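You operate a simulated robot arm through the tools that you are given. There is no shell and no other tool. Be economical: measure what you need, move in short steps, check, and stop when the job is done.

You are at the controls of a simulated two-armed robot. One attempt, no reset.

JOB
Move the pipe bend from RIG 3 and RIG 4 over to SKID and FILTER.
Fine: the two port caps go from SKID and FILTER into the two ports that the bend leaves.

It is judged by the outcome, as a careful person would: the job done as asked, and still so three seconds after it is handed in. It fails if anything else is knocked over, pushed out of place, dropped, spilled or broken. Lids that push on must go on centred and level and be pressed home; caps that screw on are set level and turned clockwise until they are tight.

ROBOT AND FRAMES
Two 7-joint arms with fingered hands on one trunk, on a base that drives. Base frame: it is fixed to the floor where the robot stands at the start and does not move with it; the origin is under the middle of the robot, x ahead of it, y to its left, z up. Units: mm, rad, N and s.
The left shoulder is at the start at [70, 171, 1327], the right one opposite. Places, roughly: very short steel pipe bend (13x4x15 cm) [800, 0, 900]. Payload 5 kg a hand.
The TCP of each hand is the grasp point between the finger pads, 43 mm short of the fingertips. In the tool frame z runs along the fingers and y along their closing line. Largest opening 144 mm; the body of the gripper starts 50 mm behind the TCP. The gripper is a hand of 5 fingers: y runs from the thumb to the fingers, the wrist lies at [-21, -124, -221] in the tool frame, and closing takes about 1.5 s.
Orientation is told as [roll, pitch, yaw] about the base's x, y, z axes, in that order, counted from this pose: with the fingers straight down and the wrist toward the robot, the tool's x, y and z point along [0, 1, 0], [1, 0, 0] and [0, 0, -1] of the base frame.

CONTROLS
- The arms move only by the tool apply_moves. It takes "left_deltas", "right_deltas" or both (then of equal length, played together; a hand with none holds still); each is a list of rows, each a list of 7 numbers: the shift along the tool's x, y, z in mm, then the turn, a rotation vector about the tool's x, y, z in rad, then the finger opening in mm, from 0 to 144. In form: [[x, y, z, rx, ry, rz, hand], ...]. A call has 1 to 12 rows; each row shifts and turns the commanded pose from where the row before left it, along the tool's axes as they then stand. Rows are played at 5 a second. More than 50 mm and 0.15 rad between two rows, or a gripper value outside its range, and nothing of the call is played. Where a pose cannot be reached the arm comes as near as it can. A force on the tool above 50 N (or 10 N above the force at the start of the call, whichever is more), or a blocked arm, ends the call early, and 0.2 s more pass. Each finger travels about 45 mm/s and halts on what it meets, pressing with about 26 N; the grip force reading is that of the motor and also rises with nothing between the fingers. The clock runs only during rows and for 0.2 s after the last one: add rows that do not move to give the fingers time. It gives the time, the measured TCP pose, the force on the tool (base axes), the opening and the grip force at its end, in the units of the frame above (readings bear some noise), with the torque about the TCP (base axes, N m) and any sound that the robot's microphone picked up.
- Cameras (640 x 400 px; columns grow to the right, rows downward): "scene" is now at [129.9, -24.1, 1548.8]; the picture's right is [-0.29, -0.96, -0.00], its down [-0.65, 0.19, -0.73] and it looks along [0.70, -0.21, -0.68] (base axes); focal length 279 px, centre (320, 200). "left" rides on the left gripper at [-86, -108, -168] in its tool frame; the picture's right is [-0.80, -0.28, 0.53], its down [0.54, -0.73, 0.42] and it looks along [0.27, 0.63, 0.73] (tool axes); focal length 275 px, centre (320, 200). "right" rides on the right gripper at [86, -108, -168] in its tool frame; the picture's right is [-0.80, 0.28, -0.53], its down [-0.54, -0.73, 0.42] and it looks along [-0.27, 0.63, 0.73] (tool axes); focal length 275 px, centre (320, 200). There is no depth. A picture from a camera that has moved, and an enlarged one, comes with that camera's place and axes in the base frame and with its lens.
- capture(camera): a new picture of that camera. The clock stands still meanwhile.
- raise_lower(by): slides the trunk up (or, below 0, down) by that many mm; the arms and the scene camera ride with it, the base frame stays. It gives what a move gives, with no picture.
- steer(legs): drives the robot by 1 to 6 legs, each [ahead, left, turn to the left] in mm, mm and rad, along the robot's own axes; the way and the turn of a leg run together, so that a leg with both is an arc; at most 1500 mm and 3.142 rad a leg. The arms and the cameras ride along, it lands a little off, and it stops where it bumps. It gives what a move gives.
- preshape(shape, hand): the hand has 5 fingers and takes this shape, open, in about a second: jaw (thumb against the fingers, like two jaws); tri (thumb and two fingers); tip (a fingertip pinch); poke (one finger out to press); point (the index stretched); flat (the hand flat); cup (the hand cupped); fist (a fist). The gripper value then closes the fingers along that shape, each until it touches; the sizes above hold for jaw. It gives what a move gives, with no picture.
- turn_head(pan, tilt): turns the head with the scene camera to pan (to the left, within 1.501 rad either way) and tilt (down, from -0.506 to 1.204), counted from straight ahead of the robot. It gives what a move gives.
- inspect(camera, box): a new picture of the part [left, top, right, bottom] of that camera's present view, enlarged. The clock stands still meanwhile.
- hand_in(): hands the job in; it is judged then, once.

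Work in short steps. Places have to be worked out from the pictures, the camera data and where the tool is seen: move nearer, look again, correct. Check each grasp and each placing, and mend what went wrong. You have 120 turns and 108 pictures in all, those below and enlarged ones among them. Open the grippers and draw the arms clear of the work before you hand the job in, unless the task says otherwise; then end with one line.

The tools are called by a JSON object that holds its "fn" and its "kwargs". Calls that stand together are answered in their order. apply_moves: Moves the arms, as the interface text tells. Its arguments: {"type":"object","properties":{"left_deltas":{"type":"array","items":{"type":"array","items":{"type":"number"}}},"right_deltas":{"type":"array","items":{"type":"array","items":{"type":"number"}}}},"required":[]} The other tools are called the same way: raise_lower (by) slides the trunk up or down; preshape (shape, hand) gives the hand a shape; steer (legs) drives the base; turn_head (pan, tilt) turns the head that bears the scene camera; capture (camera) takes a picture; inspect (camera, box) takes an enlarged picture of a part of a camera's view; hand_in () hands the job in.

At the start:

```text
t: 0.0
left_tcp_pos: [833.5, 90.2, 1209.9]
left_orientation: [-0.001, 0.0, 0.0]
left_ft_force: [-1.0, 0.2, 0.2]
left_moment: [0.01, 0.0, 0.0]
left_finger_gap: 143.6
left_grip_force: 0.1
left_shape: jaw
right_tcp_pos: [631.9, -541.2, 1110.6]
right_orientation: [-0.002, 0.002, 0.0]
right_ft_force: [-0.6, -1.0, -0.8]
right_moment: [0.0, -0.02, 0.02]
right_finger_gap: 143.5
right_grip_force: 0.0
right_shape: jaw
trunk travel left (down, up): [-425.0, 515.0]
robot x, y, heading: [4.6, 2.3, 0.002]
head pan, tilt: [-0.29, 0.747]
```

scene: 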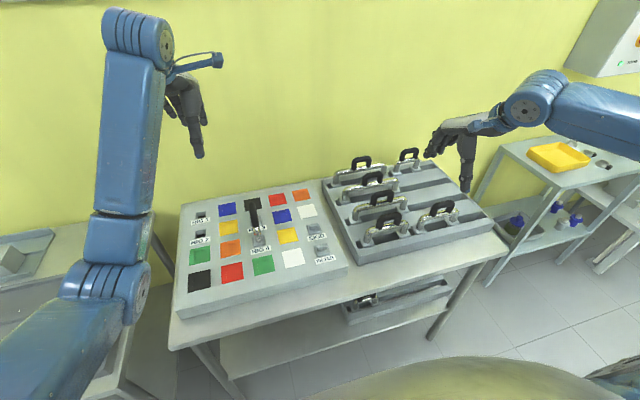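
right: 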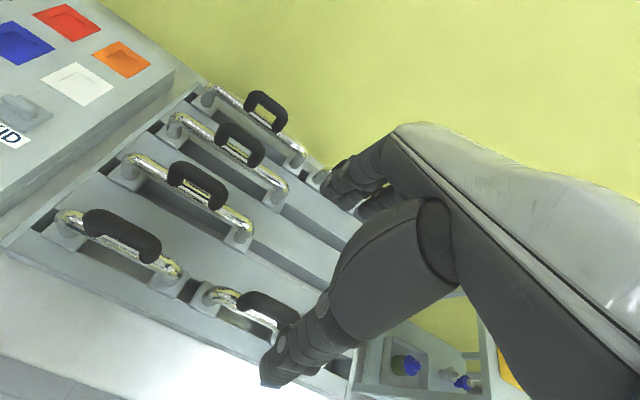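
left: 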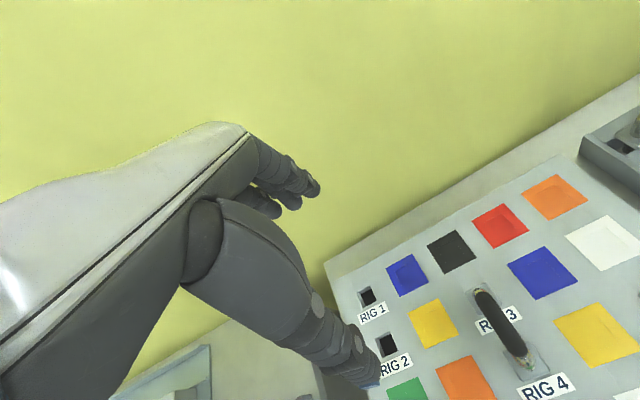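

The panel sits ahead with the bend on RIG 3/4 and caps at SKID/FILTER. I enlarge the scene view to measure.

{"fn": "inspect", "kwargs": {"camera": "scene", "box": [170, 170, 350, 290]}}

{"fn": "inspect", "kwargs": {"camera": "left", "box": [400, 200, 640, 400]}}

```text
3.33 times, centred on (260, 230) of scene
camera zoom: at [129.9, -24.1, 1548.8], right [-0.29, -0.96, 0.0], down [-0.65, 0.19, -0.73], along [0.7, -0.21, -0.68], focal length 931 px, centre (520, 100)
```

zoom: 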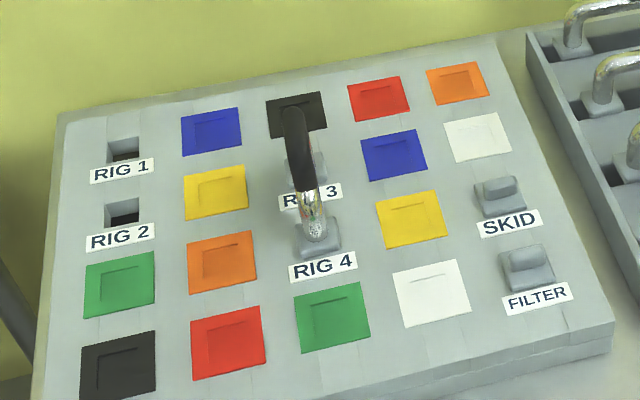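

```text
2.00 times, centred on (520, 300) of left
camera zoom: at [725.2, 1.7, 1377.4], right [-0.28, -0.8, -0.53], down [-0.73, 0.54, -0.42], along [0.63, 0.27, -0.73], focal length 551 px, centre (-80, 0)
```

zoom: 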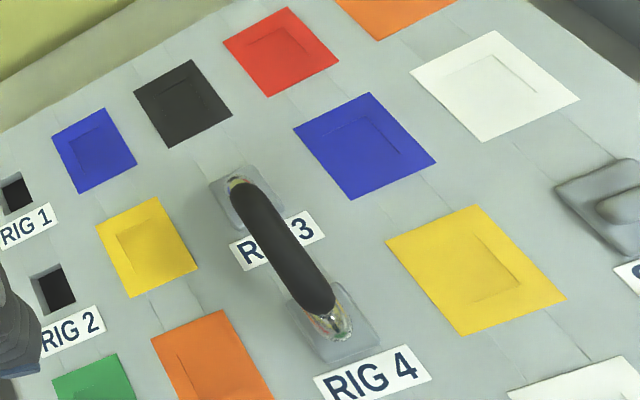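

Bend runs along x: RIG 4 foot about (720,-3), RIG 3 about (814,-1), panel about z 845; SKID about (719,-181), FILTER about (624,-179). I turn the left hand so that it closes across the bar and bring the right hand's camera over the caps.

{"fn": "apply_moves", "kwargs": {"left_deltas": [[0, 0, 0, 0, 0, 0.1428, 144], [0, 0, 0, 0, 0, 0.1428, 144], [0, 0, 0, 0, 0, 0.1428, 144], [0, 0, 0, 0, 0, 0.1428, 144], [0, 0, 0, 0, 0, 0.1428, 144], [0, 0, 0, 0, 0, 0.1428, 144], [0, 0, 0, 0, 0, 0.1428, 144], [0, 0, 0, 0, 0, 0.1428, 144], [0, 0, 0, 0, 0, 0.1428, 144], [0, 0, 0, 0, 0, 0.1428, 144], [0, 0, 0, 0, 0, 0.1428, 144]], "right_deltas": [[25, -6.5, 4, 0, 0, 0, 144], [25, -6.5, 4, 0, 0, 0, 144], [25, -6.5, 4, 0, 0, 0, 144], [25, -6.5, 4, 0, 0, 0, 144], [25, -6.5, 4, 0, 0, 0, 144], [25, -6.5, 4, 0, 0, 0, 144], [25, -6.5, 4, 0, 0, 0, 144], [25, -6.5, 4, 0, 0, 0, 144], [25, -6.5, 4, 0, 0, 0, 144], [25, -6.5, 4, 0, 0, 0, 144], [25, -6.5, 4, 0, 0, 0, 144]]}}

```text
t: 2.4
left_tcp_pos: [835.6, 89.9, 1209.7]
left_orientation: [-0.001, 0.001, -1.571]
left_ft_force: [0.0, 0.5, 0.4]
left_moment: [-0.01, 0.05, -0.01]
left_finger_gap: 143.7
left_grip_force: 0.1
left_shape: jaw
right_tcp_pos: [562.5, -265.1, 1066.5]
right_orientation: [-0.002, 0.0, -0.002]
right_ft_force: [0.1, 1.0, -0.3]
right_moment: [-0.02, 0.02, 0.0]
right_finger_gap: 143.7
right_grip_force: 0.0
right_shape: jaw
trunk travel left (down, up): [-425.0, 515.0]
robot x, y, heading: [-1.9, 0.3, 0.001]
head pan, tilt: [-0.29, 0.747]
```

Both hands arrived; I look from both wrist cameras and the scene.

{"fn": "capture", "kwargs": {"camera": "right"}}

{"fn": "capture", "kwargs": {"camera": "left"}}

{"fn": "capture", "kwargs": {"camera": "scene"}}

```text
102 pictures are left
camera right: at [453.8, -176.1, 1234.0], right [0.28, -0.8, 0.54], down [-0.73, -0.54, -0.42], along [0.63, -0.27, -0.73], focal length 275 px, centre (320, 200)
```

right: 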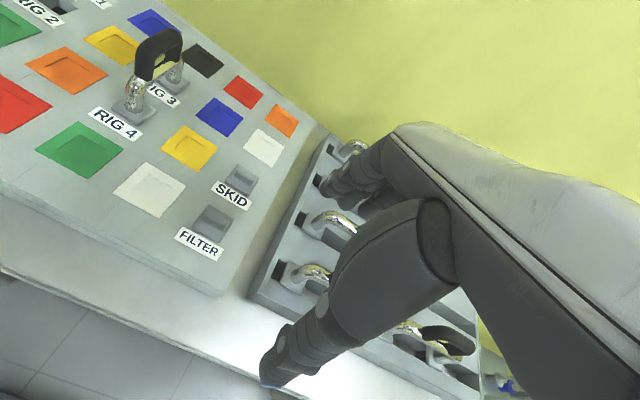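

```text
101 pictures are left
camera left: at [749.5, 196.8, 1377.8], right [-0.8, 0.28, -0.53], down [0.54, 0.72, -0.42], along [0.27, -0.63, -0.73], focal length 275 px, centre (320, 200)
```

left: 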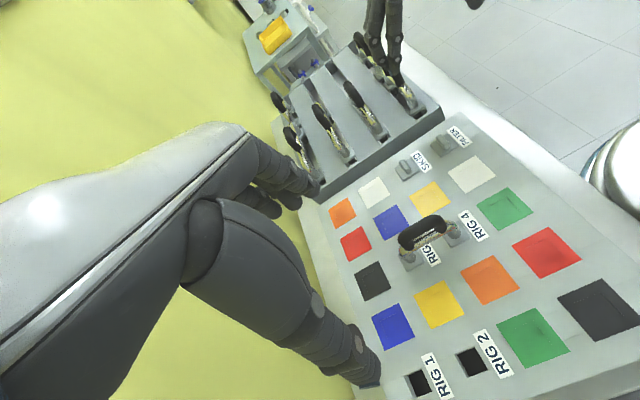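

```text
100 pictures are left
camera scene: at [131.0, -23.3, 1548.8], right [-0.29, -0.96, 0.0], down [-0.65, 0.19, -0.73], along [0.7, -0.21, -0.68], focal length 279 px, centre (320, 200)
```

scene: 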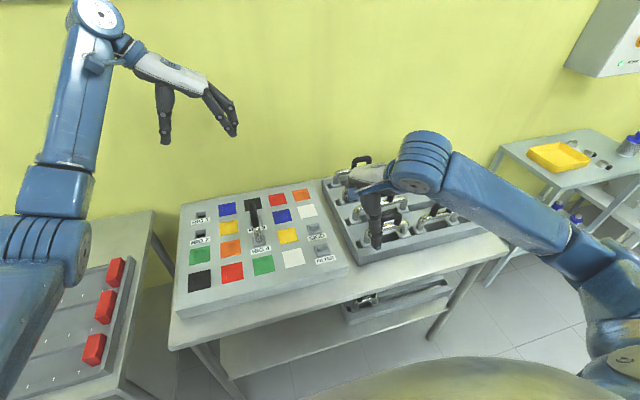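

Zooming on the bend and the caps from the right wrist camera and left one for triangulation.

{"fn": "inspect", "kwargs": {"camera": "right", "box": [90, 10, 310, 260]}}

{"fn": "inspect", "kwargs": {"camera": "left", "box": [340, 110, 540, 280]}}

{"fn": "inspect", "kwargs": {"camera": "scene", "box": [220, 185, 350, 275]}}

```text
1.60 times, centred on (200, 135) of right
camera zoom: at [453.8, -176.1, 1234.0], right [0.28, -0.8, 0.54], down [-0.73, -0.54, -0.42], along [0.63, -0.27, -0.73], focal length 440 px, centre (512, 304)
```

zoom: 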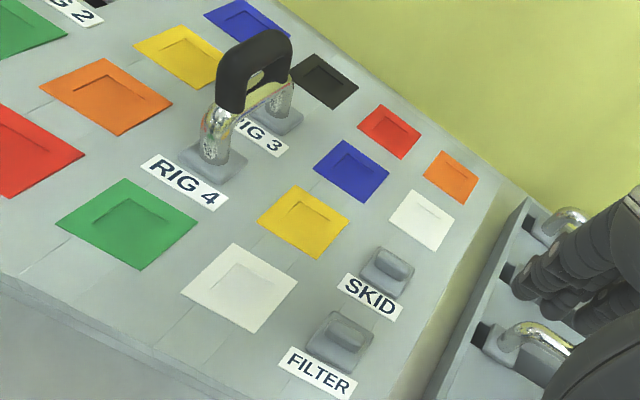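

```text
2.35 times, centred on (440, 195) of left
camera zoom: at [749.5, 196.8, 1377.8], right [-0.8, 0.28, -0.53], down [0.54, 0.72, -0.42], along [0.27, -0.63, -0.73], focal length 648 px, centre (38, 212)
```

zoom: 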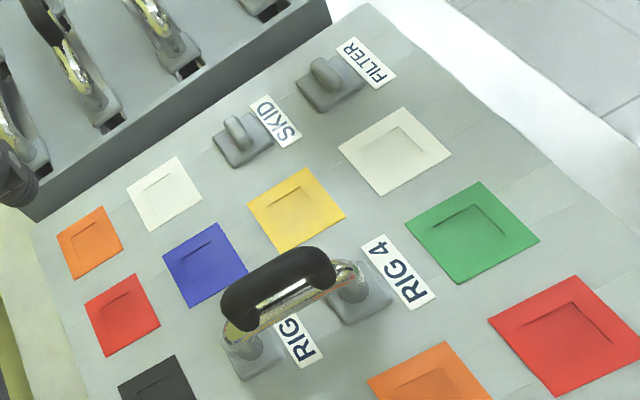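

```text
4.44 times, centred on (285, 230) of scene
camera zoom: at [131.0, -23.3, 1548.8], right [-0.29, -0.96, 0.0], down [-0.65, 0.19, -0.73], along [0.7, -0.21, -0.68], focal length 1241 px, centre (476, 67)
```

zoom: 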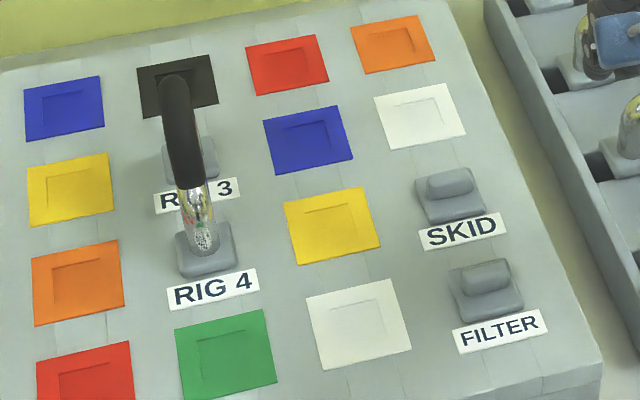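

Handle bar top is about z 953 at (762,-1), feet at x 723 and 814, panel about z 846. I bring the left hand above the handle.

{"fn": "apply_moves", "kwargs": {"left_deltas": [[-14, 18.2, 28, 0, 0, 0, 110], [-14, 18.2, 28, 0, 0, 0, 90], [-14, 18.2, 28, 0, 0, 0, 80], [-14, 18.2, 28, 0, 0, 0, 80], [-14, 18.2, 28, 0, 0, 0, 80]]}}

{"fn": "capture", "kwargs": {"camera": "left"}}

{"fn": "capture", "kwargs": {"camera": "right"}}

{"fn": "inspect", "kwargs": {"camera": "scene", "box": [190, 120, 350, 280]}}

```text
t: 3.6
left_tcp_pos: [765.3, -3.8, 1068.9]
left_orientation: [0.0, 0.0, -1.568]
left_ft_force: [0.0, 0.4, 0.1]
left_moment: [0.01, 0.03, 0.0]
left_finger_gap: 80.7
left_grip_force: 0.0
left_shape: jaw
right_tcp_pos: [561.8, -263.4, 1064.6]
right_orientation: [0.001, -0.001, -0.001]
right_ft_force: [0.6, -0.4, 0.5]
right_moment: [-0.01, -0.03, -0.01]
right_finger_gap: 143.8
right_grip_force: 0.1
right_shape: jaw
trunk travel left (down, up): [-425.0, 515.0]
robot x, y, heading: [-1.4, 0.3, -0.004]
head pan, tilt: [-0.29, 0.747]
```

```text
96 pictures are left
camera left: at [679.3, 102.7, 1235.9], right [-0.8, 0.28, -0.53], down [0.54, 0.73, -0.42], along [0.27, -0.63, -0.73], focal length 275 px, centre (320, 200)
```

left: 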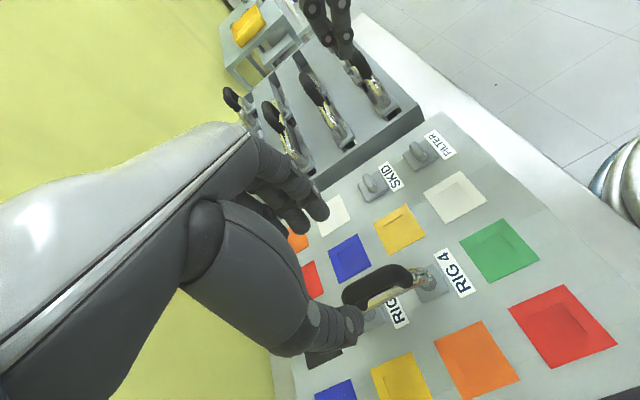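

```text
95 pictures are left
camera right: at [452.9, -176.9, 1234.0], right [0.28, -0.8, 0.53], down [-0.73, -0.54, -0.42], along [0.63, -0.27, -0.73], focal length 275 px, centre (320, 200)
```

right: 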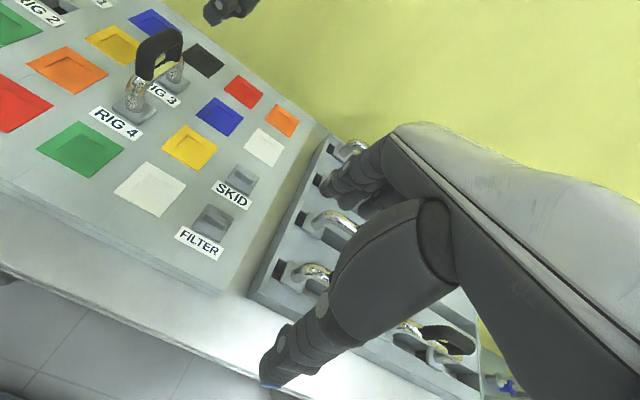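

```text
2.50 times, centred on (270, 200) of scene
camera zoom: at [129.9, -24.3, 1548.9], right [-0.29, -0.96, 0.0], down [-0.65, 0.19, -0.73], along [0.7, -0.21, -0.68], focal length 698 px, centre (445, 200)
```

zoom: 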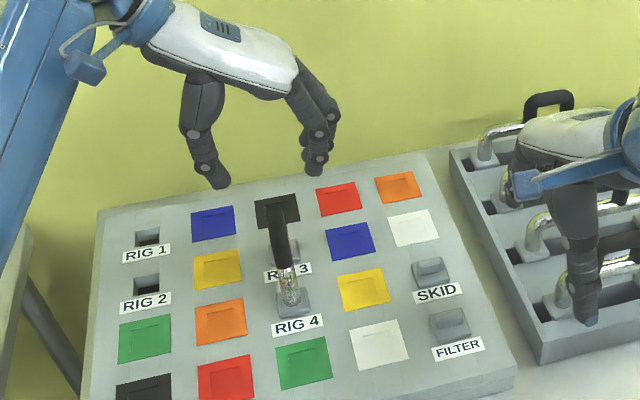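

The fingers straddle the handle's line. I descend to z about 960.

{"fn": "apply_moves", "kwargs": {"left_deltas": [[0, -2, 36, 0, 0, 0, 80], [0, 0, 36, 0, 0, 0, 80], [0, 0, 25, 0, 0, 0, 80], [0, 0, 12, 0, 0, 0, 80], [0, 0, 0, 0, 0, 0, 80]]}}

{"fn": "capture", "kwargs": {"camera": "left"}}

{"fn": "inspect", "kwargs": {"camera": "right", "box": [60, 0, 260, 140]}}

{"fn": "inspect", "kwargs": {"camera": "scene", "box": [190, 150, 350, 270]}}

```text
t: 4.8
left_tcp_pos: [765.3, 0.1, 958.8]
left_orientation: [0.001, 0.0, -1.57]
left_ft_force: [-0.1, -0.9, 0.0]
left_moment: [0.01, -0.02, 0.0]
left_finger_gap: 80.5
left_grip_force: 0.1
left_shape: jaw
right_tcp_pos: [561.4, -263.9, 1066.1]
right_orientation: [0.0, 0.0, 0.001]
right_ft_force: [-0.3, 0.2, 0.5]
right_moment: [0.01, -0.03, 0.04]
right_finger_gap: 143.6
right_grip_force: 0.0
right_shape: jaw
trunk travel left (down, up): [-425.0, 515.0]
robot x, y, heading: [-0.9, -0.1, 0.001]
head pan, tilt: [-0.29, 0.747]
```

```text
93 pictures are left
camera left: at [678.7, 106.8, 1127.5], right [-0.8, 0.28, -0.53], down [0.54, 0.73, -0.42], along [0.27, -0.63, -0.73], focal length 275 px, centre (320, 200)
```

left: 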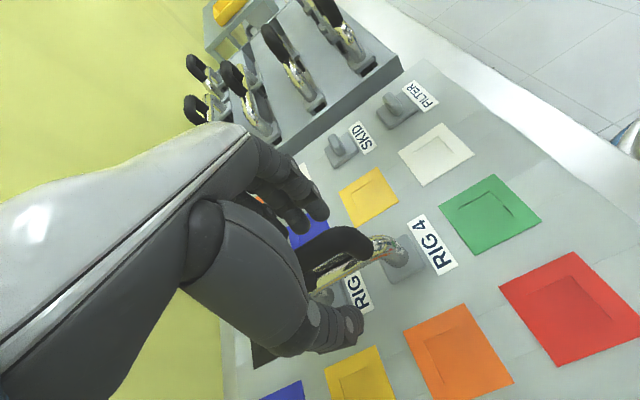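

```text
2.86 times, centred on (160, 70) of right
camera zoom: at [452.7, -176.8, 1234.0], right [0.28, -0.8, 0.53], down [-0.73, -0.54, -0.42], along [0.63, -0.27, -0.73], focal length 786 px, centre (777, 571)
```

zoom: 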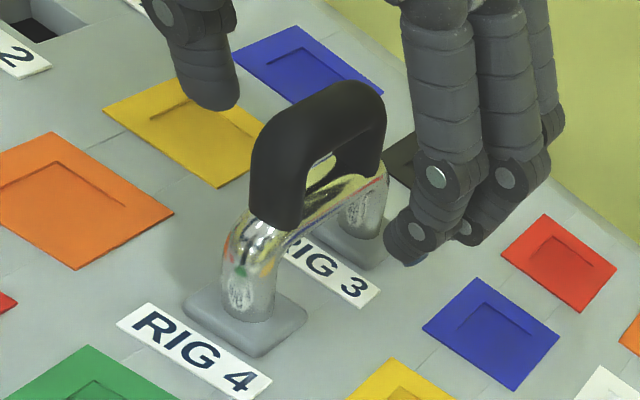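

```text
3.33 times, centred on (270, 210) of scene
camera zoom: at [129.7, -24.1, 1548.8], right [-0.29, -0.96, 0.0], down [-0.65, 0.19, -0.73], along [0.7, -0.21, -0.68], focal length 931 px, centre (487, 167)
```

zoom: 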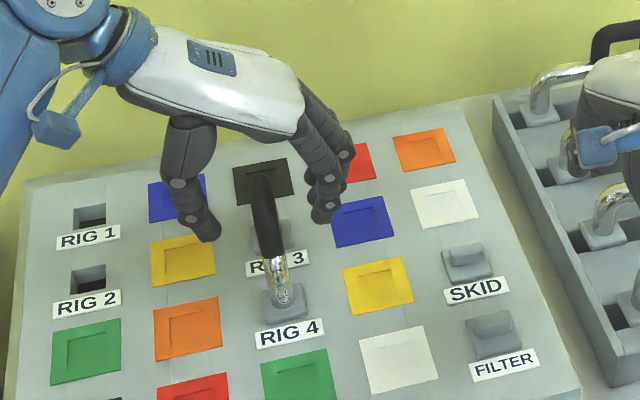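

The bar (centre about z 948) is between thumb and fingers. I drop 6 mm and close.

{"fn": "apply_moves", "kwargs": {"left_deltas": [[0, 0, 6, 0, 0, 0, 80], [0, 0, 0, 0, 0, 0, 50], [0, 0, 0, 0, 0, 0, 20], [0, 0, 0, 0, 0, 0, 0], [0, 0, 0, 0, 0, 0, 0], [0, 0, 0, 0, 0, 0, 0], [0, 0, 0, 0, 0, 0, 0], [0, 0, 0, 0, 0, 0, 0], [0, 0, 0, 0, 0, 0, 0], [0, 0, 0, 0, 0, 0, 0]]}}

{"fn": "inspect", "kwargs": {"camera": "right", "box": [60, 0, 260, 140]}}

{"fn": "capture", "kwargs": {"camera": "left"}}

```text
t: 7.0
left_tcp_pos: [765.2, -0.8, 954.9]
left_orientation: [0.0, 0.0, -1.572]
left_ft_force: [1.0, -2.1, 7.9]
left_moment: [-0.41, 0.03, 0.01]
left_finger_gap: 3.0
left_grip_force: 25.6
left_shape: jaw
right_tcp_pos: [560.9, -264.5, 1065.7]
right_orientation: [-0.001, 0.003, 0.001]
right_ft_force: [0.2, 0.9, 0.4]
right_moment: [0.0, 0.02, 0.02]
right_finger_gap: 143.6
right_grip_force: 0.0
right_shape: jaw
trunk travel left (down, up): [-425.0, 515.0]
robot x, y, heading: [-2.4, 2.6, 0.001]
head pan, tilt: [-0.29, 0.747]
```

```text
2.86 times, centred on (160, 70) of right
camera zoom: at [452.4, -176.9, 1234.2], right [0.28, -0.8, 0.53], down [-0.73, -0.54, -0.42], along [0.63, -0.27, -0.73], focal length 786 px, centre (777, 571)
```

zoom: 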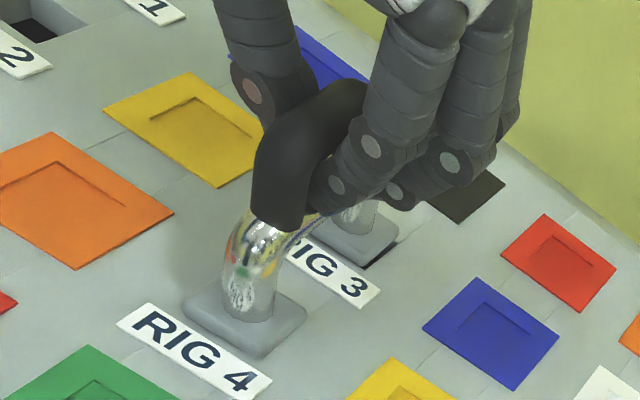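

```text
89 pictures are left
camera left: at [678.7, 106.3, 1122.8], right [-0.8, 0.28, -0.53], down [0.54, 0.73, -0.42], along [0.27, -0.63, -0.73], focal length 275 px, centre (320, 200)
```

left: 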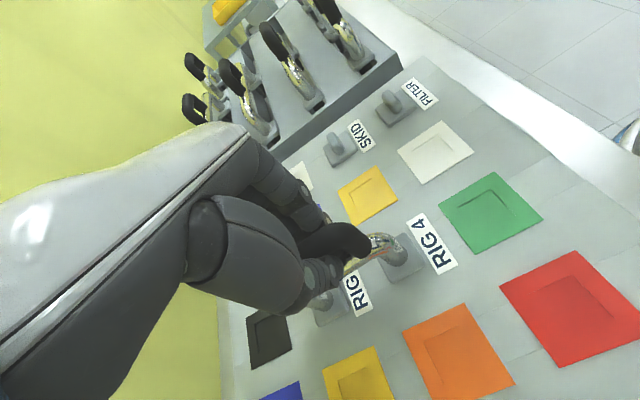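

The fingers curled under the bar (gap 3) rather than pinching it, so the hold may be loose. I reopen, raise to z about 971 and regrip on the distal pads.

{"fn": "apply_moves", "kwargs": {"left_deltas": [[0, 0, 0, 0, 0, 0, 40], [0, 0, 0, 0, 0, 0, 80], [0, 0, 0, 0, 0, 0, 80], [0, 0, 0, 0, 0, 0, 80], [0, 0, -9, 0, 0, 0, 80], [0, 0, -8, 0, 0, 0, 80], [0, 0, 0, 0, 0, 0, 80]]}}

{"fn": "inspect", "kwargs": {"camera": "right", "box": [60, 0, 260, 140]}}

```text
t: 8.6
left_tcp_pos: [765.7, 0.4, 970.6]
left_orientation: [0.002, 0.0, -1.571]
left_ft_force: [-0.5, -0.3, 0.1]
left_moment: [0.01, 0.03, 0.0]
left_finger_gap: 79.7
left_grip_force: 0.0
left_shape: jaw
right_tcp_pos: [560.9, -264.8, 1066.0]
right_orientation: [-0.002, 0.0, 0.001]
right_ft_force: [-0.1, -0.4, -0.1]
right_moment: [0.05, -0.02, 0.01]
right_finger_gap: 143.5
right_grip_force: 0.1
right_shape: jaw
trunk travel left (down, up): [-425.0, 515.0]
robot x, y, heading: [0.1, -2.4, -0.001]
head pan, tilt: [-0.29, 0.747]
```

```text
2.86 times, centred on (160, 70) of right
camera zoom: at [453.0, -176.7, 1233.9], right [0.28, -0.8, 0.53], down [-0.73, -0.54, -0.42], along [0.63, -0.27, -0.73], focal length 786 px, centre (777, 571)
```

zoom: 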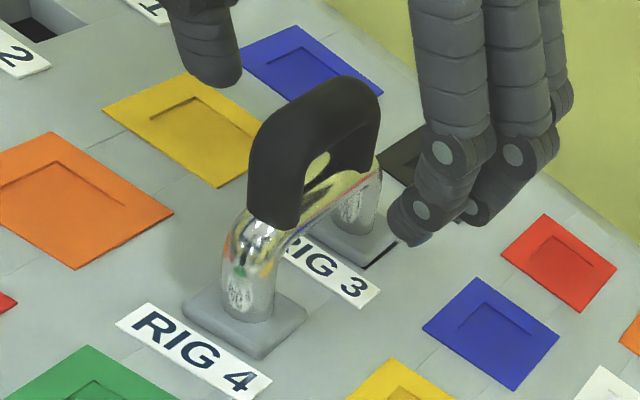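

The bend is slightly lifted at the rear foot, still seated otherwise. I close again at this height.

{"fn": "apply_moves", "kwargs": {"left_deltas": [[0, 0, 0, 0, 0, 0, 50], [0, 0, 0, 0, 0, 0, 30], [0, 0, 0, 0, 0, 0, 10], [0, 0, 0, 0, 0, 0, 0], [0, 0, 0, 0, 0, 0, 0], [0, 0, 0, 0, 0, 0, 0], [0, 0, 0, 0, 0, 0, 0], [0, 0, 0, 0, 0, 0, 0]]}}

{"fn": "inspect", "kwargs": {"camera": "right", "box": [60, 0, 260, 140]}}

```text
t: 10.4
left_tcp_pos: [765.0, 0.8, 971.3]
left_orientation: [-0.002, -0.001, -1.57]
left_ft_force: [0.4, -0.8, 0.3]
left_moment: [-0.12, -0.01, 0.01]
left_finger_gap: 10.3
left_grip_force: 25.8
left_shape: jaw
right_tcp_pos: [562.1, -263.3, 1065.8]
right_orientation: [0.001, -0.001, -0.001]
right_ft_force: [0.3, 0.1, 0.3]
right_moment: [-0.01, 0.0, 0.04]
right_finger_gap: 143.8
right_grip_force: 0.1
right_shape: jaw
trunk travel left (down, up): [-425.0, 515.0]
robot x, y, heading: [-0.8, 2.5, 0.004]
head pan, tilt: [-0.29, 0.747]
```

```text
2.86 times, centred on (160, 70) of right
camera zoom: at [453.1, -176.8, 1233.9], right [0.28, -0.8, 0.53], down [-0.73, -0.54, -0.42], along [0.63, -0.27, -0.73], focal length 786 px, centre (777, 571)
```

zoom: 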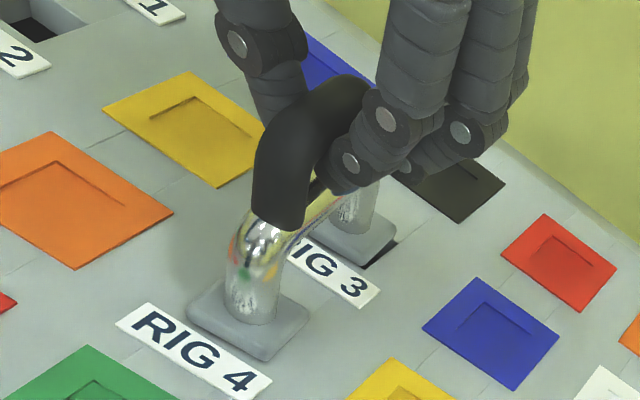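

Now gripped with gap 10. I lift slowly by 20 mm and look.

{"fn": "apply_moves", "kwargs": {"left_deltas": [[0, 0, -7, 0, 0, 0, 0], [0, 0, -7, 0, 0, 0, 0], [0, 0, -8, 0, 0, 0, 0], [0, 0, 0, 0, 0, 0, 0]]}}

{"fn": "inspect", "kwargs": {"camera": "right", "box": [60, 0, 260, 140]}}

```text
t: 11.4
left_tcp_pos: [764.1, 0.9, 992.4]
left_orientation: [-0.001, 0.001, -1.571]
left_ft_force: [-0.1, -0.7, -1.5]
left_moment: [-0.07, 0.01, -0.03]
left_finger_gap: 10.3
left_grip_force: 25.7
left_shape: jaw
right_tcp_pos: [561.5, -264.1, 1065.9]
right_orientation: [0.001, -0.001, 0.0]
right_ft_force: [0.7, -0.6, 0.3]
right_moment: [0.0, 0.0, 0.01]
right_finger_gap: 143.9
right_grip_force: 0.1
right_shape: jaw
trunk travel left (down, up): [-425.0, 515.0]
robot x, y, heading: [-1.5, 1.5, 0.002]
head pan, tilt: [-0.29, 0.747]
```

```text
2.86 times, centred on (160, 70) of right
camera zoom: at [453.0, -176.8, 1233.9], right [0.28, -0.8, 0.53], down [-0.73, -0.54, -0.42], along [0.63, -0.27, -0.73], focal length 786 px, centre (777, 571)
```

zoom: 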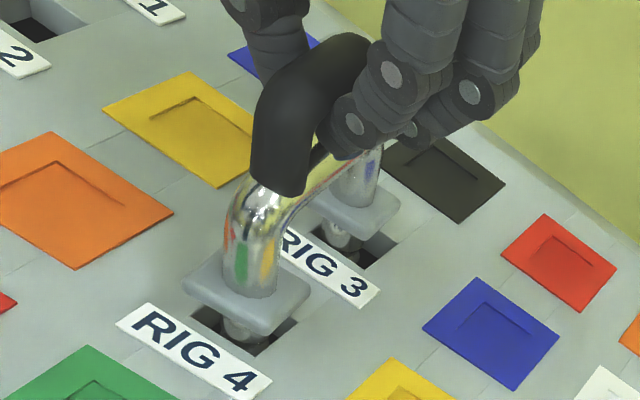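

It comes up cleanly, with round stubs in roomy square holes. I lift on to about z 1110.

{"fn": "apply_moves", "kwargs": {"left_deltas": [[0, 0, -20, 0, 0, 0, 0], [0, 0, -30, 0, 0, 0, 0], [0, 0, -35, 0, 0, 0, 0], [0, 0, -35, 0, 0, 0, 0], [0, 0, 0, 0, 0, 0, 0]]}}

{"fn": "inspect", "kwargs": {"camera": "scene", "box": [180, 100, 350, 280]}}

{"fn": "capture", "kwargs": {"camera": "right"}}

{"fn": "capture", "kwargs": {"camera": "left"}}

```text
t: 12.6
left_tcp_pos: [765.1, 1.1, 1109.7]
left_orientation: [0.0, -0.001, -1.57]
left_ft_force: [-0.4, -0.4, -2.1]
left_moment: [-0.02, 0.03, 0.0]
left_finger_gap: 10.6
left_grip_force: 25.9
left_shape: jaw
right_tcp_pos: [562.2, -263.4, 1065.3]
right_orientation: [0.001, 0.0, -0.002]
right_ft_force: [-1.2, 1.3, 0.2]
right_moment: [-0.03, -0.03, 0.0]
right_finger_gap: 143.8
right_grip_force: 0.0
right_shape: jaw
trunk travel left (down, up): [-425.0, 515.0]
robot x, y, heading: [-3.3, -6.6, 0.005]
head pan, tilt: [-0.29, 0.747]
```

```text
2.22 times, centred on (265, 190) of scene
camera zoom: at [130.6, -23.9, 1548.7], right [-0.29, -0.96, 0.0], down [-0.65, 0.19, -0.73], along [0.7, -0.21, -0.68], focal length 620 px, centre (442, 222)
```

zoom: 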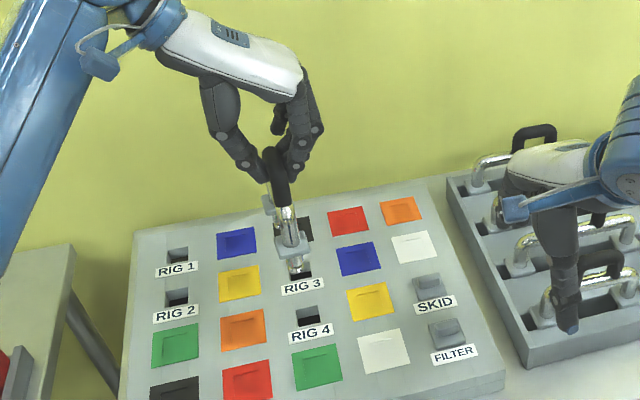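

```text
84 pictures are left
camera right: at [453.4, -176.6, 1233.7], right [0.28, -0.8, 0.53], down [-0.73, -0.54, -0.42], along [0.63, -0.27, -0.73], focal length 275 px, centre (320, 200)
```

right: 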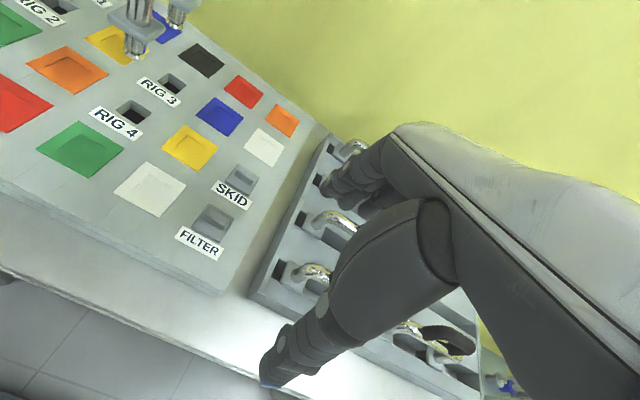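

```text
83 pictures are left
camera left: at [677.5, 106.9, 1277.7], right [-0.8, 0.28, -0.53], down [0.54, 0.73, -0.42], along [0.27, -0.63, -0.73], focal length 275 px, centre (320, 200)
```

left: 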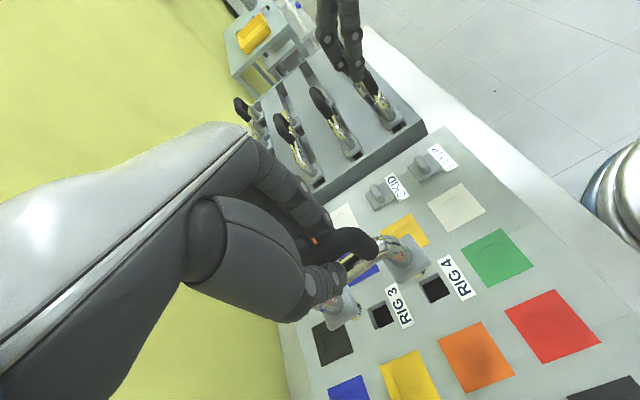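

The bend is held level. I draw it off to the left and bring the right hand over the SKID cap.

{"fn": "apply_moves", "kwargs": {"left_deltas": [[-5.6, -38, -3, 0, 0, 0, 0], [-5.6, -38, -3, 0, 0, 0, 0], [-5.6, -38, -3, 0, 0, 0, 0], [-5.6, -38, -3, 0, 0, 0, 0], [-5.6, -38, -3, 0, 0, 0, 0], [-5.6, -38, -3, 0, 0, 0, 0], [-5.6, -38, -3, 0, 0, 0, 0], [-5.6, -38, -3, 0, 0, 0, 0]], "right_deltas": [[10.1, 19.9, 12, 0, 0, 0, 120], [10.1, 19.9, 12, 0, 0, 0, 100], [10.1, 19.9, 12, 0, 0, 0, 80], [10.1, 19.9, 12, 0, 0, 0, 60], [10.1, 19.9, 12, 0, 0, 0, 60], [10.1, 19.9, 12, 0, 0, 0, 60], [10.1, 19.9, 12, 0, 0, 0, 60], [10.1, 19.9, 12, 0, 0, 0, 60]]}}

{"fn": "capture", "kwargs": {"camera": "right"}}

{"fn": "capture", "kwargs": {"camera": "scene"}}

{"fn": "inspect", "kwargs": {"camera": "scene", "box": [230, 170, 370, 270]}}

```text
t: 14.4
left_tcp_pos: [715.7, 306.5, 1136.5]
left_orientation: [0.0, 0.0, -1.573]
left_ft_force: [0.2, 0.1, -2.1]
left_moment: [-0.02, -0.01, -0.02]
left_finger_gap: 10.6
left_grip_force: 25.9
left_shape: jaw
right_tcp_pos: [721.7, -183.9, 969.4]
right_orientation: [-0.001, 0.0, -0.003]
right_ft_force: [0.3, -0.8, -0.1]
right_moment: [-0.02, -0.01, 0.01]
right_finger_gap: 60.4
right_grip_force: 0.1
right_shape: jaw
trunk travel left (down, up): [-425.0, 515.0]
robot x, y, heading: [-0.4, -1.1, -0.004]
head pan, tilt: [-0.29, 0.747]
```

```text
82 pictures are left
camera right: at [612.1, -96.3, 1138.4], right [0.28, -0.8, 0.54], down [-0.73, -0.54, -0.42], along [0.63, -0.27, -0.73], focal length 275 px, centre (320, 200)
```

right: 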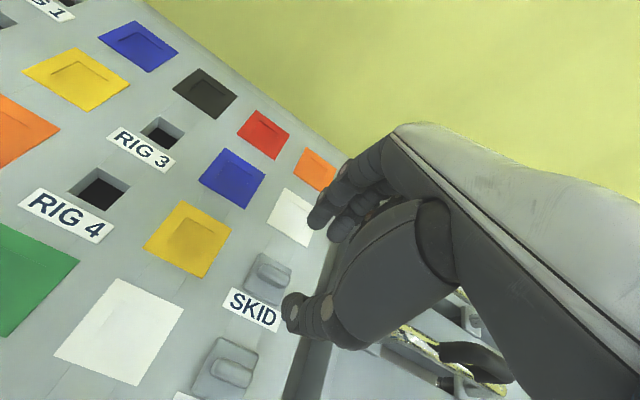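

```text
81 pictures are left
camera scene: at [130.2, -21.4, 1548.9], right [-0.29, -0.96, 0.0], down [-0.65, 0.19, -0.73], along [0.7, -0.21, -0.68], focal length 279 px, centre (320, 200)
```

scene: 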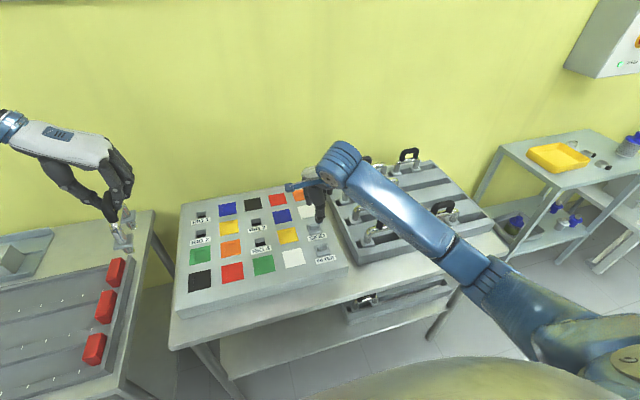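

```text
4.00 times, centred on (300, 220) of scene
camera zoom: at [130.2, -21.4, 1548.9], right [-0.29, -0.96, 0.0], down [-0.65, 0.19, -0.73], along [0.7, -0.21, -0.68], focal length 1117 px, centre (400, 120)
```

zoom: 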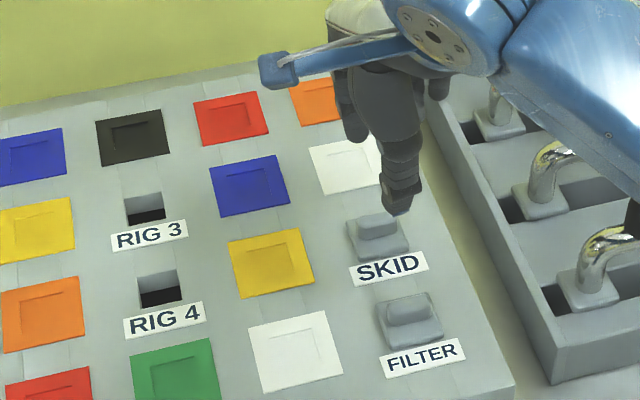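

Holes: RIG 3 about (813,0), RIG 4 about (723,0); SKID cap about (722,-179), FILTER about (631,-179). I lower the right hand towards the SKID knob.

{"fn": "apply_moves", "kwargs": {"right_deltas": [[4, 0, 20, 0, 0, 0, 60], [0, 0, 20, 0, 0, 0, 60], [0, 0, 14, 0, 0, 0, 60], [0, 0, 0, 0, 0, 0, 60]]}}

{"fn": "inspect", "kwargs": {"camera": "right", "box": [200, 170, 400, 370]}}

{"fn": "inspect", "kwargs": {"camera": "left", "box": [340, 0, 640, 200]}}

{"fn": "inspect", "kwargs": {"camera": "scene", "box": [270, 180, 370, 270]}}

```text
t: 15.4
left_tcp_pos: [715.0, 306.0, 1136.9]
left_orientation: [0.001, 0.002, -1.57]
left_ft_force: [0.5, -0.4, -2.2]
left_moment: [-0.02, 0.02, -0.03]
left_finger_gap: 10.8
left_grip_force: 26.1
left_shape: jaw
right_tcp_pos: [721.2, -184.9, 916.2]
right_orientation: [0.001, 0.0, 0.0]
right_ft_force: [-0.3, 0.7, 0.7]
right_moment: [0.0, -0.04, 0.01]
right_finger_gap: 60.4
right_grip_force: 0.1
right_shape: jaw
trunk travel left (down, up): [-425.0, 515.0]
robot x, y, heading: [-0.7, -0.4, 0.002]
head pan, tilt: [-0.29, 0.747]
```

```text
2.00 times, centred on (300, 270) of right
camera zoom: at [612.4, -95.8, 1083.1], right [0.28, -0.8, 0.53], down [-0.73, -0.54, -0.42], along [0.63, -0.27, -0.73], focal length 551 px, centre (360, 60)
```

zoom: 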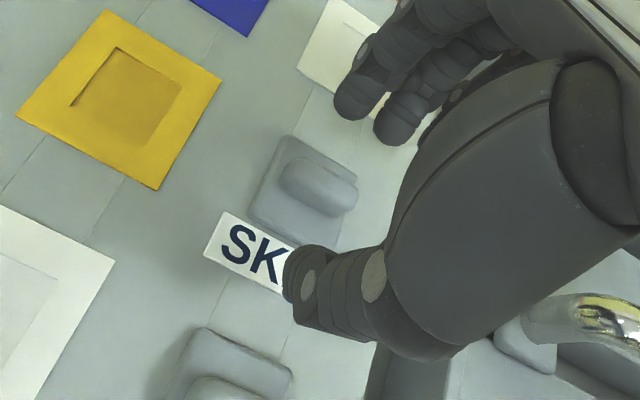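

```text
2.00 times, centred on (490, 100) of left
camera zoom: at [629.0, 412.6, 1304.9], right [-0.8, 0.28, -0.53], down [0.54, 0.73, -0.42], along [0.27, -0.63, -0.73], focal length 551 px, centre (-20, 400)
```

zoom: 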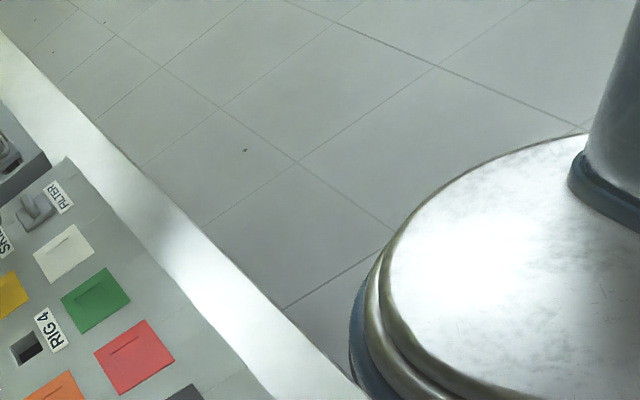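

```text
4.44 times, centred on (320, 225) of scene
camera zoom: at [130.2, -23.3, 1548.8], right [-0.29, -0.96, 0.0], down [-0.65, 0.19, -0.73], along [0.7, -0.21, -0.68], focal length 1241 px, centre (320, 89)
```

zoom: 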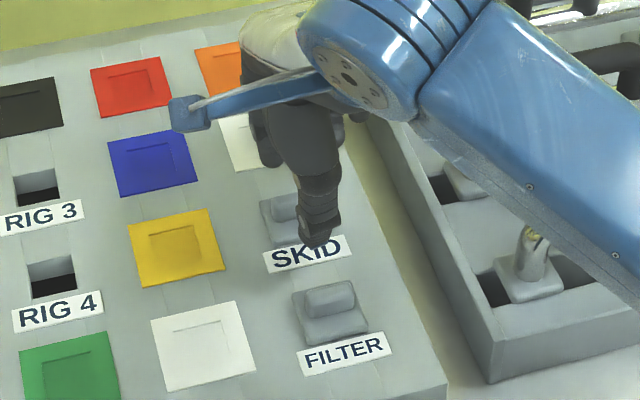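

The knob sits at about (721,-177); the thumb is some 7 mm to its right. I correct, lower to z about 904 and look.

{"fn": "apply_moves", "kwargs": {"right_deltas": [[7, 0, 6, 0, 0, 0, 60], [0, 0, 6, 0, 0, 0, 60], [0, 0, 0, 0, 0, 0, 60]]}}

{"fn": "inspect", "kwargs": {"camera": "right", "box": [200, 170, 400, 370]}}

```text
t: 16.2
left_tcp_pos: [715.1, 306.1, 1137.6]
left_orientation: [0.001, -0.002, -1.571]
left_ft_force: [-0.4, -0.5, -1.3]
left_moment: [-0.01, -0.01, 0.0]
left_finger_gap: 10.6
left_grip_force: 25.7
left_shape: jaw
right_tcp_pos: [721.6, -174.3, 903.7]
right_orientation: [0.0, 0.0, 0.002]
right_ft_force: [-0.4, 1.1, 0.0]
right_moment: [0.02, 0.01, -0.02]
right_finger_gap: 60.1
right_grip_force: 0.1
right_shape: jaw
trunk travel left (down, up): [-425.0, 515.0]
robot x, y, heading: [-0.5, -2.6, -0.001]
head pan, tilt: [-0.29, 0.747]
```

```text
2.00 times, centred on (300, 270) of right
camera zoom: at [612.7, -87.2, 1072.0], right [0.28, -0.8, 0.53], down [-0.73, -0.54, -0.42], along [0.63, -0.27, -0.73], focal length 551 px, centre (360, 60)
```

zoom: 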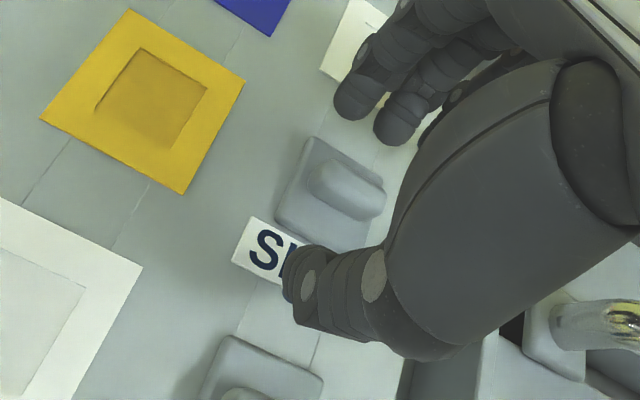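

Knob at about (720,-177.5), well within the fingers. I close on it.

{"fn": "apply_moves", "kwargs": {"right_deltas": [[-2, 0, 0, 0, 0, 0, 40], [0, 0, 0, 0, 0, 0, 20], [0, 0, 0, 0, 0, 0, 0], [0, 0, 0, 0, 0, 0, 0], [0, 0, 0, 0, 0, 0, 0], [0, 0, 0, 0, 0, 0, 0], [0, 0, 0, 0, 0, 0, 0]]}}

{"fn": "inspect", "kwargs": {"camera": "right", "box": [200, 170, 400, 370]}}

```text
t: 17.8
left_tcp_pos: [715.3, 305.0, 1137.2]
left_orientation: [0.001, 0.001, -1.572]
left_ft_force: [0.5, 0.8, -2.1]
left_moment: [0.02, -0.05, 0.03]
left_finger_gap: 10.7
left_grip_force: 26.1
left_shape: jaw
right_tcp_pos: [721.6, -176.9, 903.5]
right_orientation: [-0.002, 0.0, -0.001]
right_ft_force: [0.2, 1.0, 1.2]
right_moment: [-0.01, 0.01, -0.02]
right_finger_gap: 8.9
right_grip_force: 26.0
right_shape: jaw
trunk travel left (down, up): [-425.0, 515.0]
robot x, y, heading: [-0.1, 0.9, 0.001]
head pan, tilt: [-0.29, 0.747]
```

```text
2.00 times, centred on (300, 270) of right
camera zoom: at [612.5, -89.1, 1072.5], right [0.28, -0.8, 0.53], down [-0.73, -0.54, -0.42], along [0.63, -0.27, -0.73], focal length 551 px, centre (360, 60)
```

zoom: 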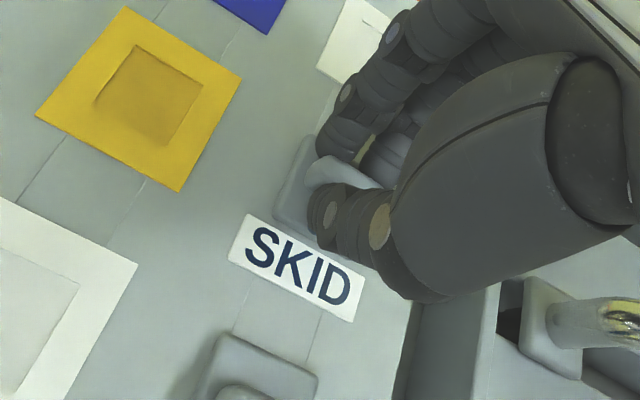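

Pinched with gap 9. I lift 20 mm and check.

{"fn": "apply_moves", "kwargs": {"right_deltas": [[0, 0, -7, 0, 0, 0, 0], [0, 0, -7, 0, 0, 0, 0], [0, 0, -8, 0, 0, 0, 0], [0, 0, -8, 0, 0, 0, 0], [0, 0, 0, 0, 0, 0, 0]]}}

{"fn": "inspect", "kwargs": {"camera": "right", "box": [200, 170, 400, 370]}}

{"fn": "inspect", "kwargs": {"camera": "scene", "box": [270, 180, 370, 270]}}

```text
t: 19.0
left_tcp_pos: [714.8, 305.8, 1137.6]
left_orientation: [0.0, 0.0, -1.572]
left_ft_force: [-0.8, 0.1, -2.1]
left_moment: [0.0, 0.0, 0.01]
left_finger_gap: 10.9
left_grip_force: 25.8
left_shape: jaw
right_tcp_pos: [720.6, -175.0, 935.4]
right_orientation: [0.0, 0.0, -0.001]
right_ft_force: [1.5, -0.8, -0.9]
right_moment: [-0.01, 0.0, 0.02]
right_finger_gap: 9.2
right_grip_force: 25.7
right_shape: jaw
trunk travel left (down, up): [-425.0, 515.0]
robot x, y, heading: [-0.0, 2.4, -0.002]
head pan, tilt: [-0.29, 0.747]
```

```text
2.00 times, centred on (300, 270) of right
camera zoom: at [611.0, -88.1, 1103.4], right [0.28, -0.8, 0.53], down [-0.73, -0.54, -0.42], along [0.63, -0.27, -0.73], focal length 551 px, centre (360, 60)
```

zoom: 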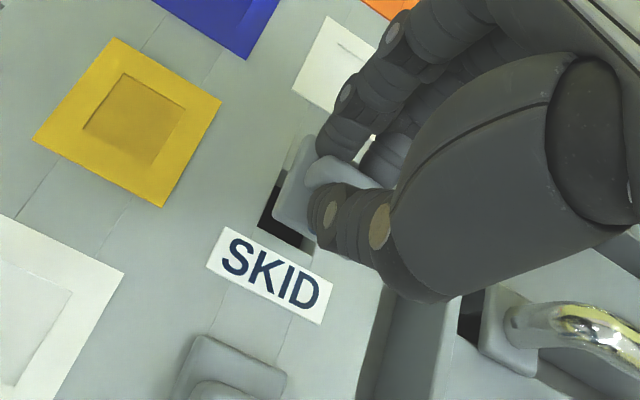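

```text
4.44 times, centred on (320, 225) of scene
camera zoom: at [130.2, -23.8, 1548.8], right [-0.29, -0.96, 0.0], down [-0.65, 0.19, -0.73], along [0.7, -0.21, -0.68], focal length 1241 px, centre (320, 89)
```

zoom: 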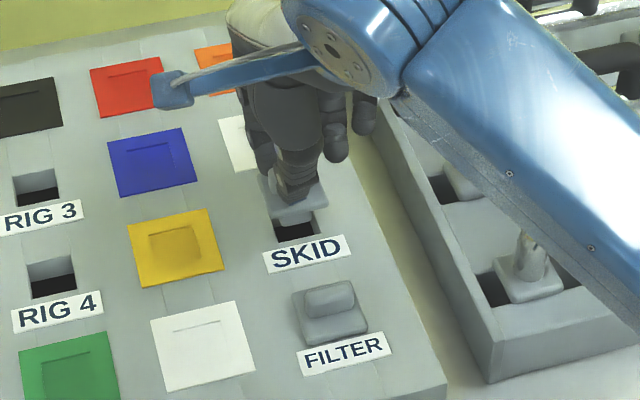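

The cap is held level. I carry it over to RIG 3.

{"fn": "apply_moves", "kwargs": {"right_deltas": [[10, 5, -15, 0, 0, 0, 0], [34, 17.4, 0, 0, 0, 0, 0], [34, 17.4, 0, 0, 0, 0, 0], [34, 17.4, 0, 0, 0, 0, 0], [34, 17.4, 0, 0, 0, 0, 0], [32, 17.4, 0, 0, 0, 0, 0], [0, 0, 10, 0, 0, 0, 0], [0, 0, 0, 0, 0, 0, 0]]}}

{"fn": "capture", "kwargs": {"camera": "right"}}

{"fn": "inspect", "kwargs": {"camera": "scene", "box": [210, 170, 310, 260]}}

{"fn": "capture", "kwargs": {"camera": "left"}}

```text
t: 20.8
left_tcp_pos: [715.9, 305.6, 1136.2]
left_orientation: [-0.002, 0.0, -1.573]
left_ft_force: [0.3, 0.3, -1.7]
left_moment: [-0.03, -0.01, 0.02]
left_finger_gap: 10.6
left_grip_force: 25.8
left_shape: jaw
right_tcp_pos: [813.9, 1.2, 939.9]
right_orientation: [0.0, 0.001, -0.001]
right_ft_force: [0.2, 0.7, -0.6]
right_moment: [0.0, -0.02, -0.02]
right_finger_gap: 9.0
right_grip_force: 25.4
right_shape: jaw
trunk travel left (down, up): [-425.0, 515.0]
robot x, y, heading: [-3.0, -0.6, 0.004]
head pan, tilt: [-0.29, 0.747]
```

```text
72 pictures are left
camera right: at [705.3, 88.3, 1107.0], right [0.28, -0.8, 0.53], down [-0.73, -0.54, -0.42], along [0.63, -0.27, -0.73], focal length 275 px, centre (320, 200)
```

right: 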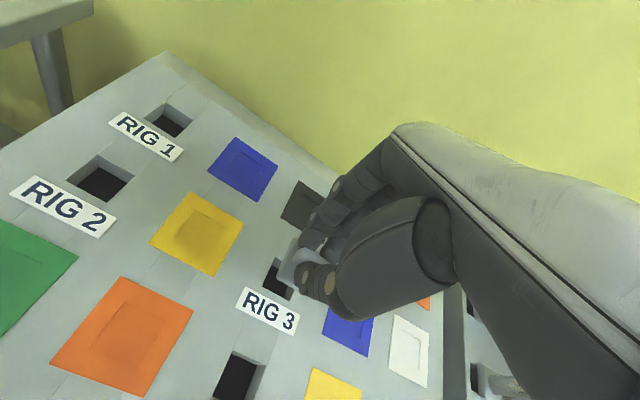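

```text
4.44 times, centred on (260, 215) of scene
camera zoom: at [130.2, -23.1, 1548.8], right [-0.29, -0.96, 0.0], down [-0.65, 0.19, -0.73], along [0.7, -0.21, -0.68], focal length 1241 px, centre (587, 133)
```

zoom: 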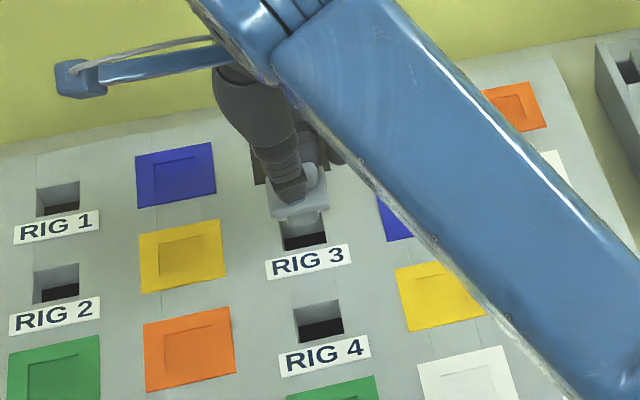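

```text
70 pictures are left
camera left: at [628.9, 412.7, 1304.8], right [-0.8, 0.28, -0.53], down [0.54, 0.73, -0.42], along [0.27, -0.63, -0.73], focal length 275 px, centre (320, 200)
```

left: 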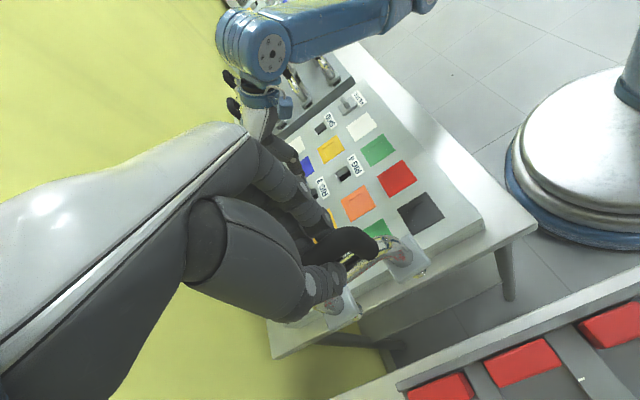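

Relative position over the hole matches the lifted view at SKID. I lower it into RIG 3.

{"fn": "apply_moves", "kwargs": {"right_deltas": [[-1, 0, 10, 0, 0, 0, 0], [0, 0, 10, 0, 0, 0, 0], [0, 0, 8, 0, 0, 0, 0], [0, 0, 6, 0, 0, 0, 0], [0, 0, 3, 0, 0, 0, 0], [0, 0, 0, 0, 0, 0, 0]]}}

{"fn": "inspect", "kwargs": {"camera": "right", "box": [200, 170, 400, 370]}}

{"fn": "inspect", "kwargs": {"camera": "scene", "box": [210, 170, 310, 260]}}

```text
t: 22.2
left_tcp_pos: [713.7, 305.1, 1138.7]
left_orientation: [0.0, -0.001, -1.572]
left_ft_force: [0.0, 0.6, -3.2]
left_moment: [0.0, 0.0, -0.02]
left_finger_gap: 10.6
left_grip_force: 25.7
left_shape: jaw
right_tcp_pos: [811.6, 0.5, 901.9]
right_orientation: [0.0, -0.002, -0.001]
right_ft_force: [-0.3, -2.6, 12.5]
right_moment: [-0.06, -0.1, -0.01]
right_finger_gap: 10.0
right_grip_force: 26.0
right_shape: jaw
trunk travel left (down, up): [-425.0, 515.0]
robot x, y, heading: [-0.7, -4.2, 0.007]
head pan, tilt: [-0.29, 0.747]
```

```text
2.00 times, centred on (300, 270) of right
camera zoom: at [703.0, 87.6, 1070.5], right [0.28, -0.8, 0.53], down [-0.73, -0.54, -0.42], along [0.63, -0.27, -0.73], focal length 551 px, centre (360, 60)
```

zoom: 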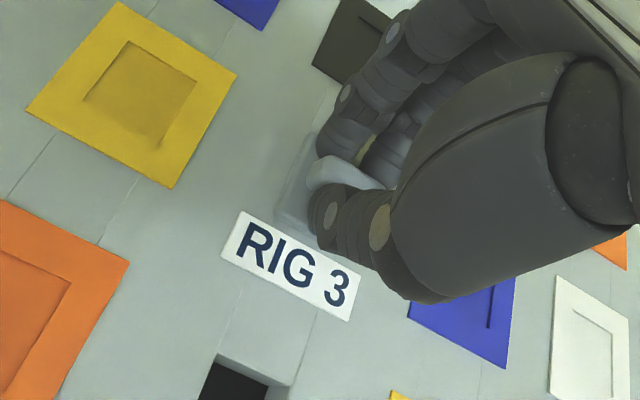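

```text
4.44 times, centred on (260, 215) of scene
camera zoom: at [128.5, -24.5, 1549.0], right [-0.29, -0.96, 0.0], down [-0.65, 0.19, -0.73], along [0.7, -0.21, -0.68], focal length 1241 px, centre (587, 133)
```

zoom: 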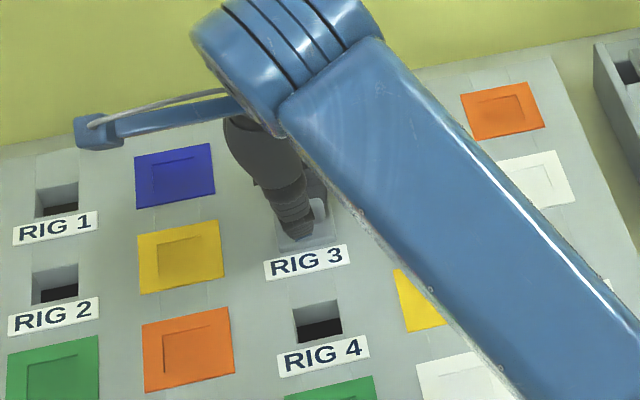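

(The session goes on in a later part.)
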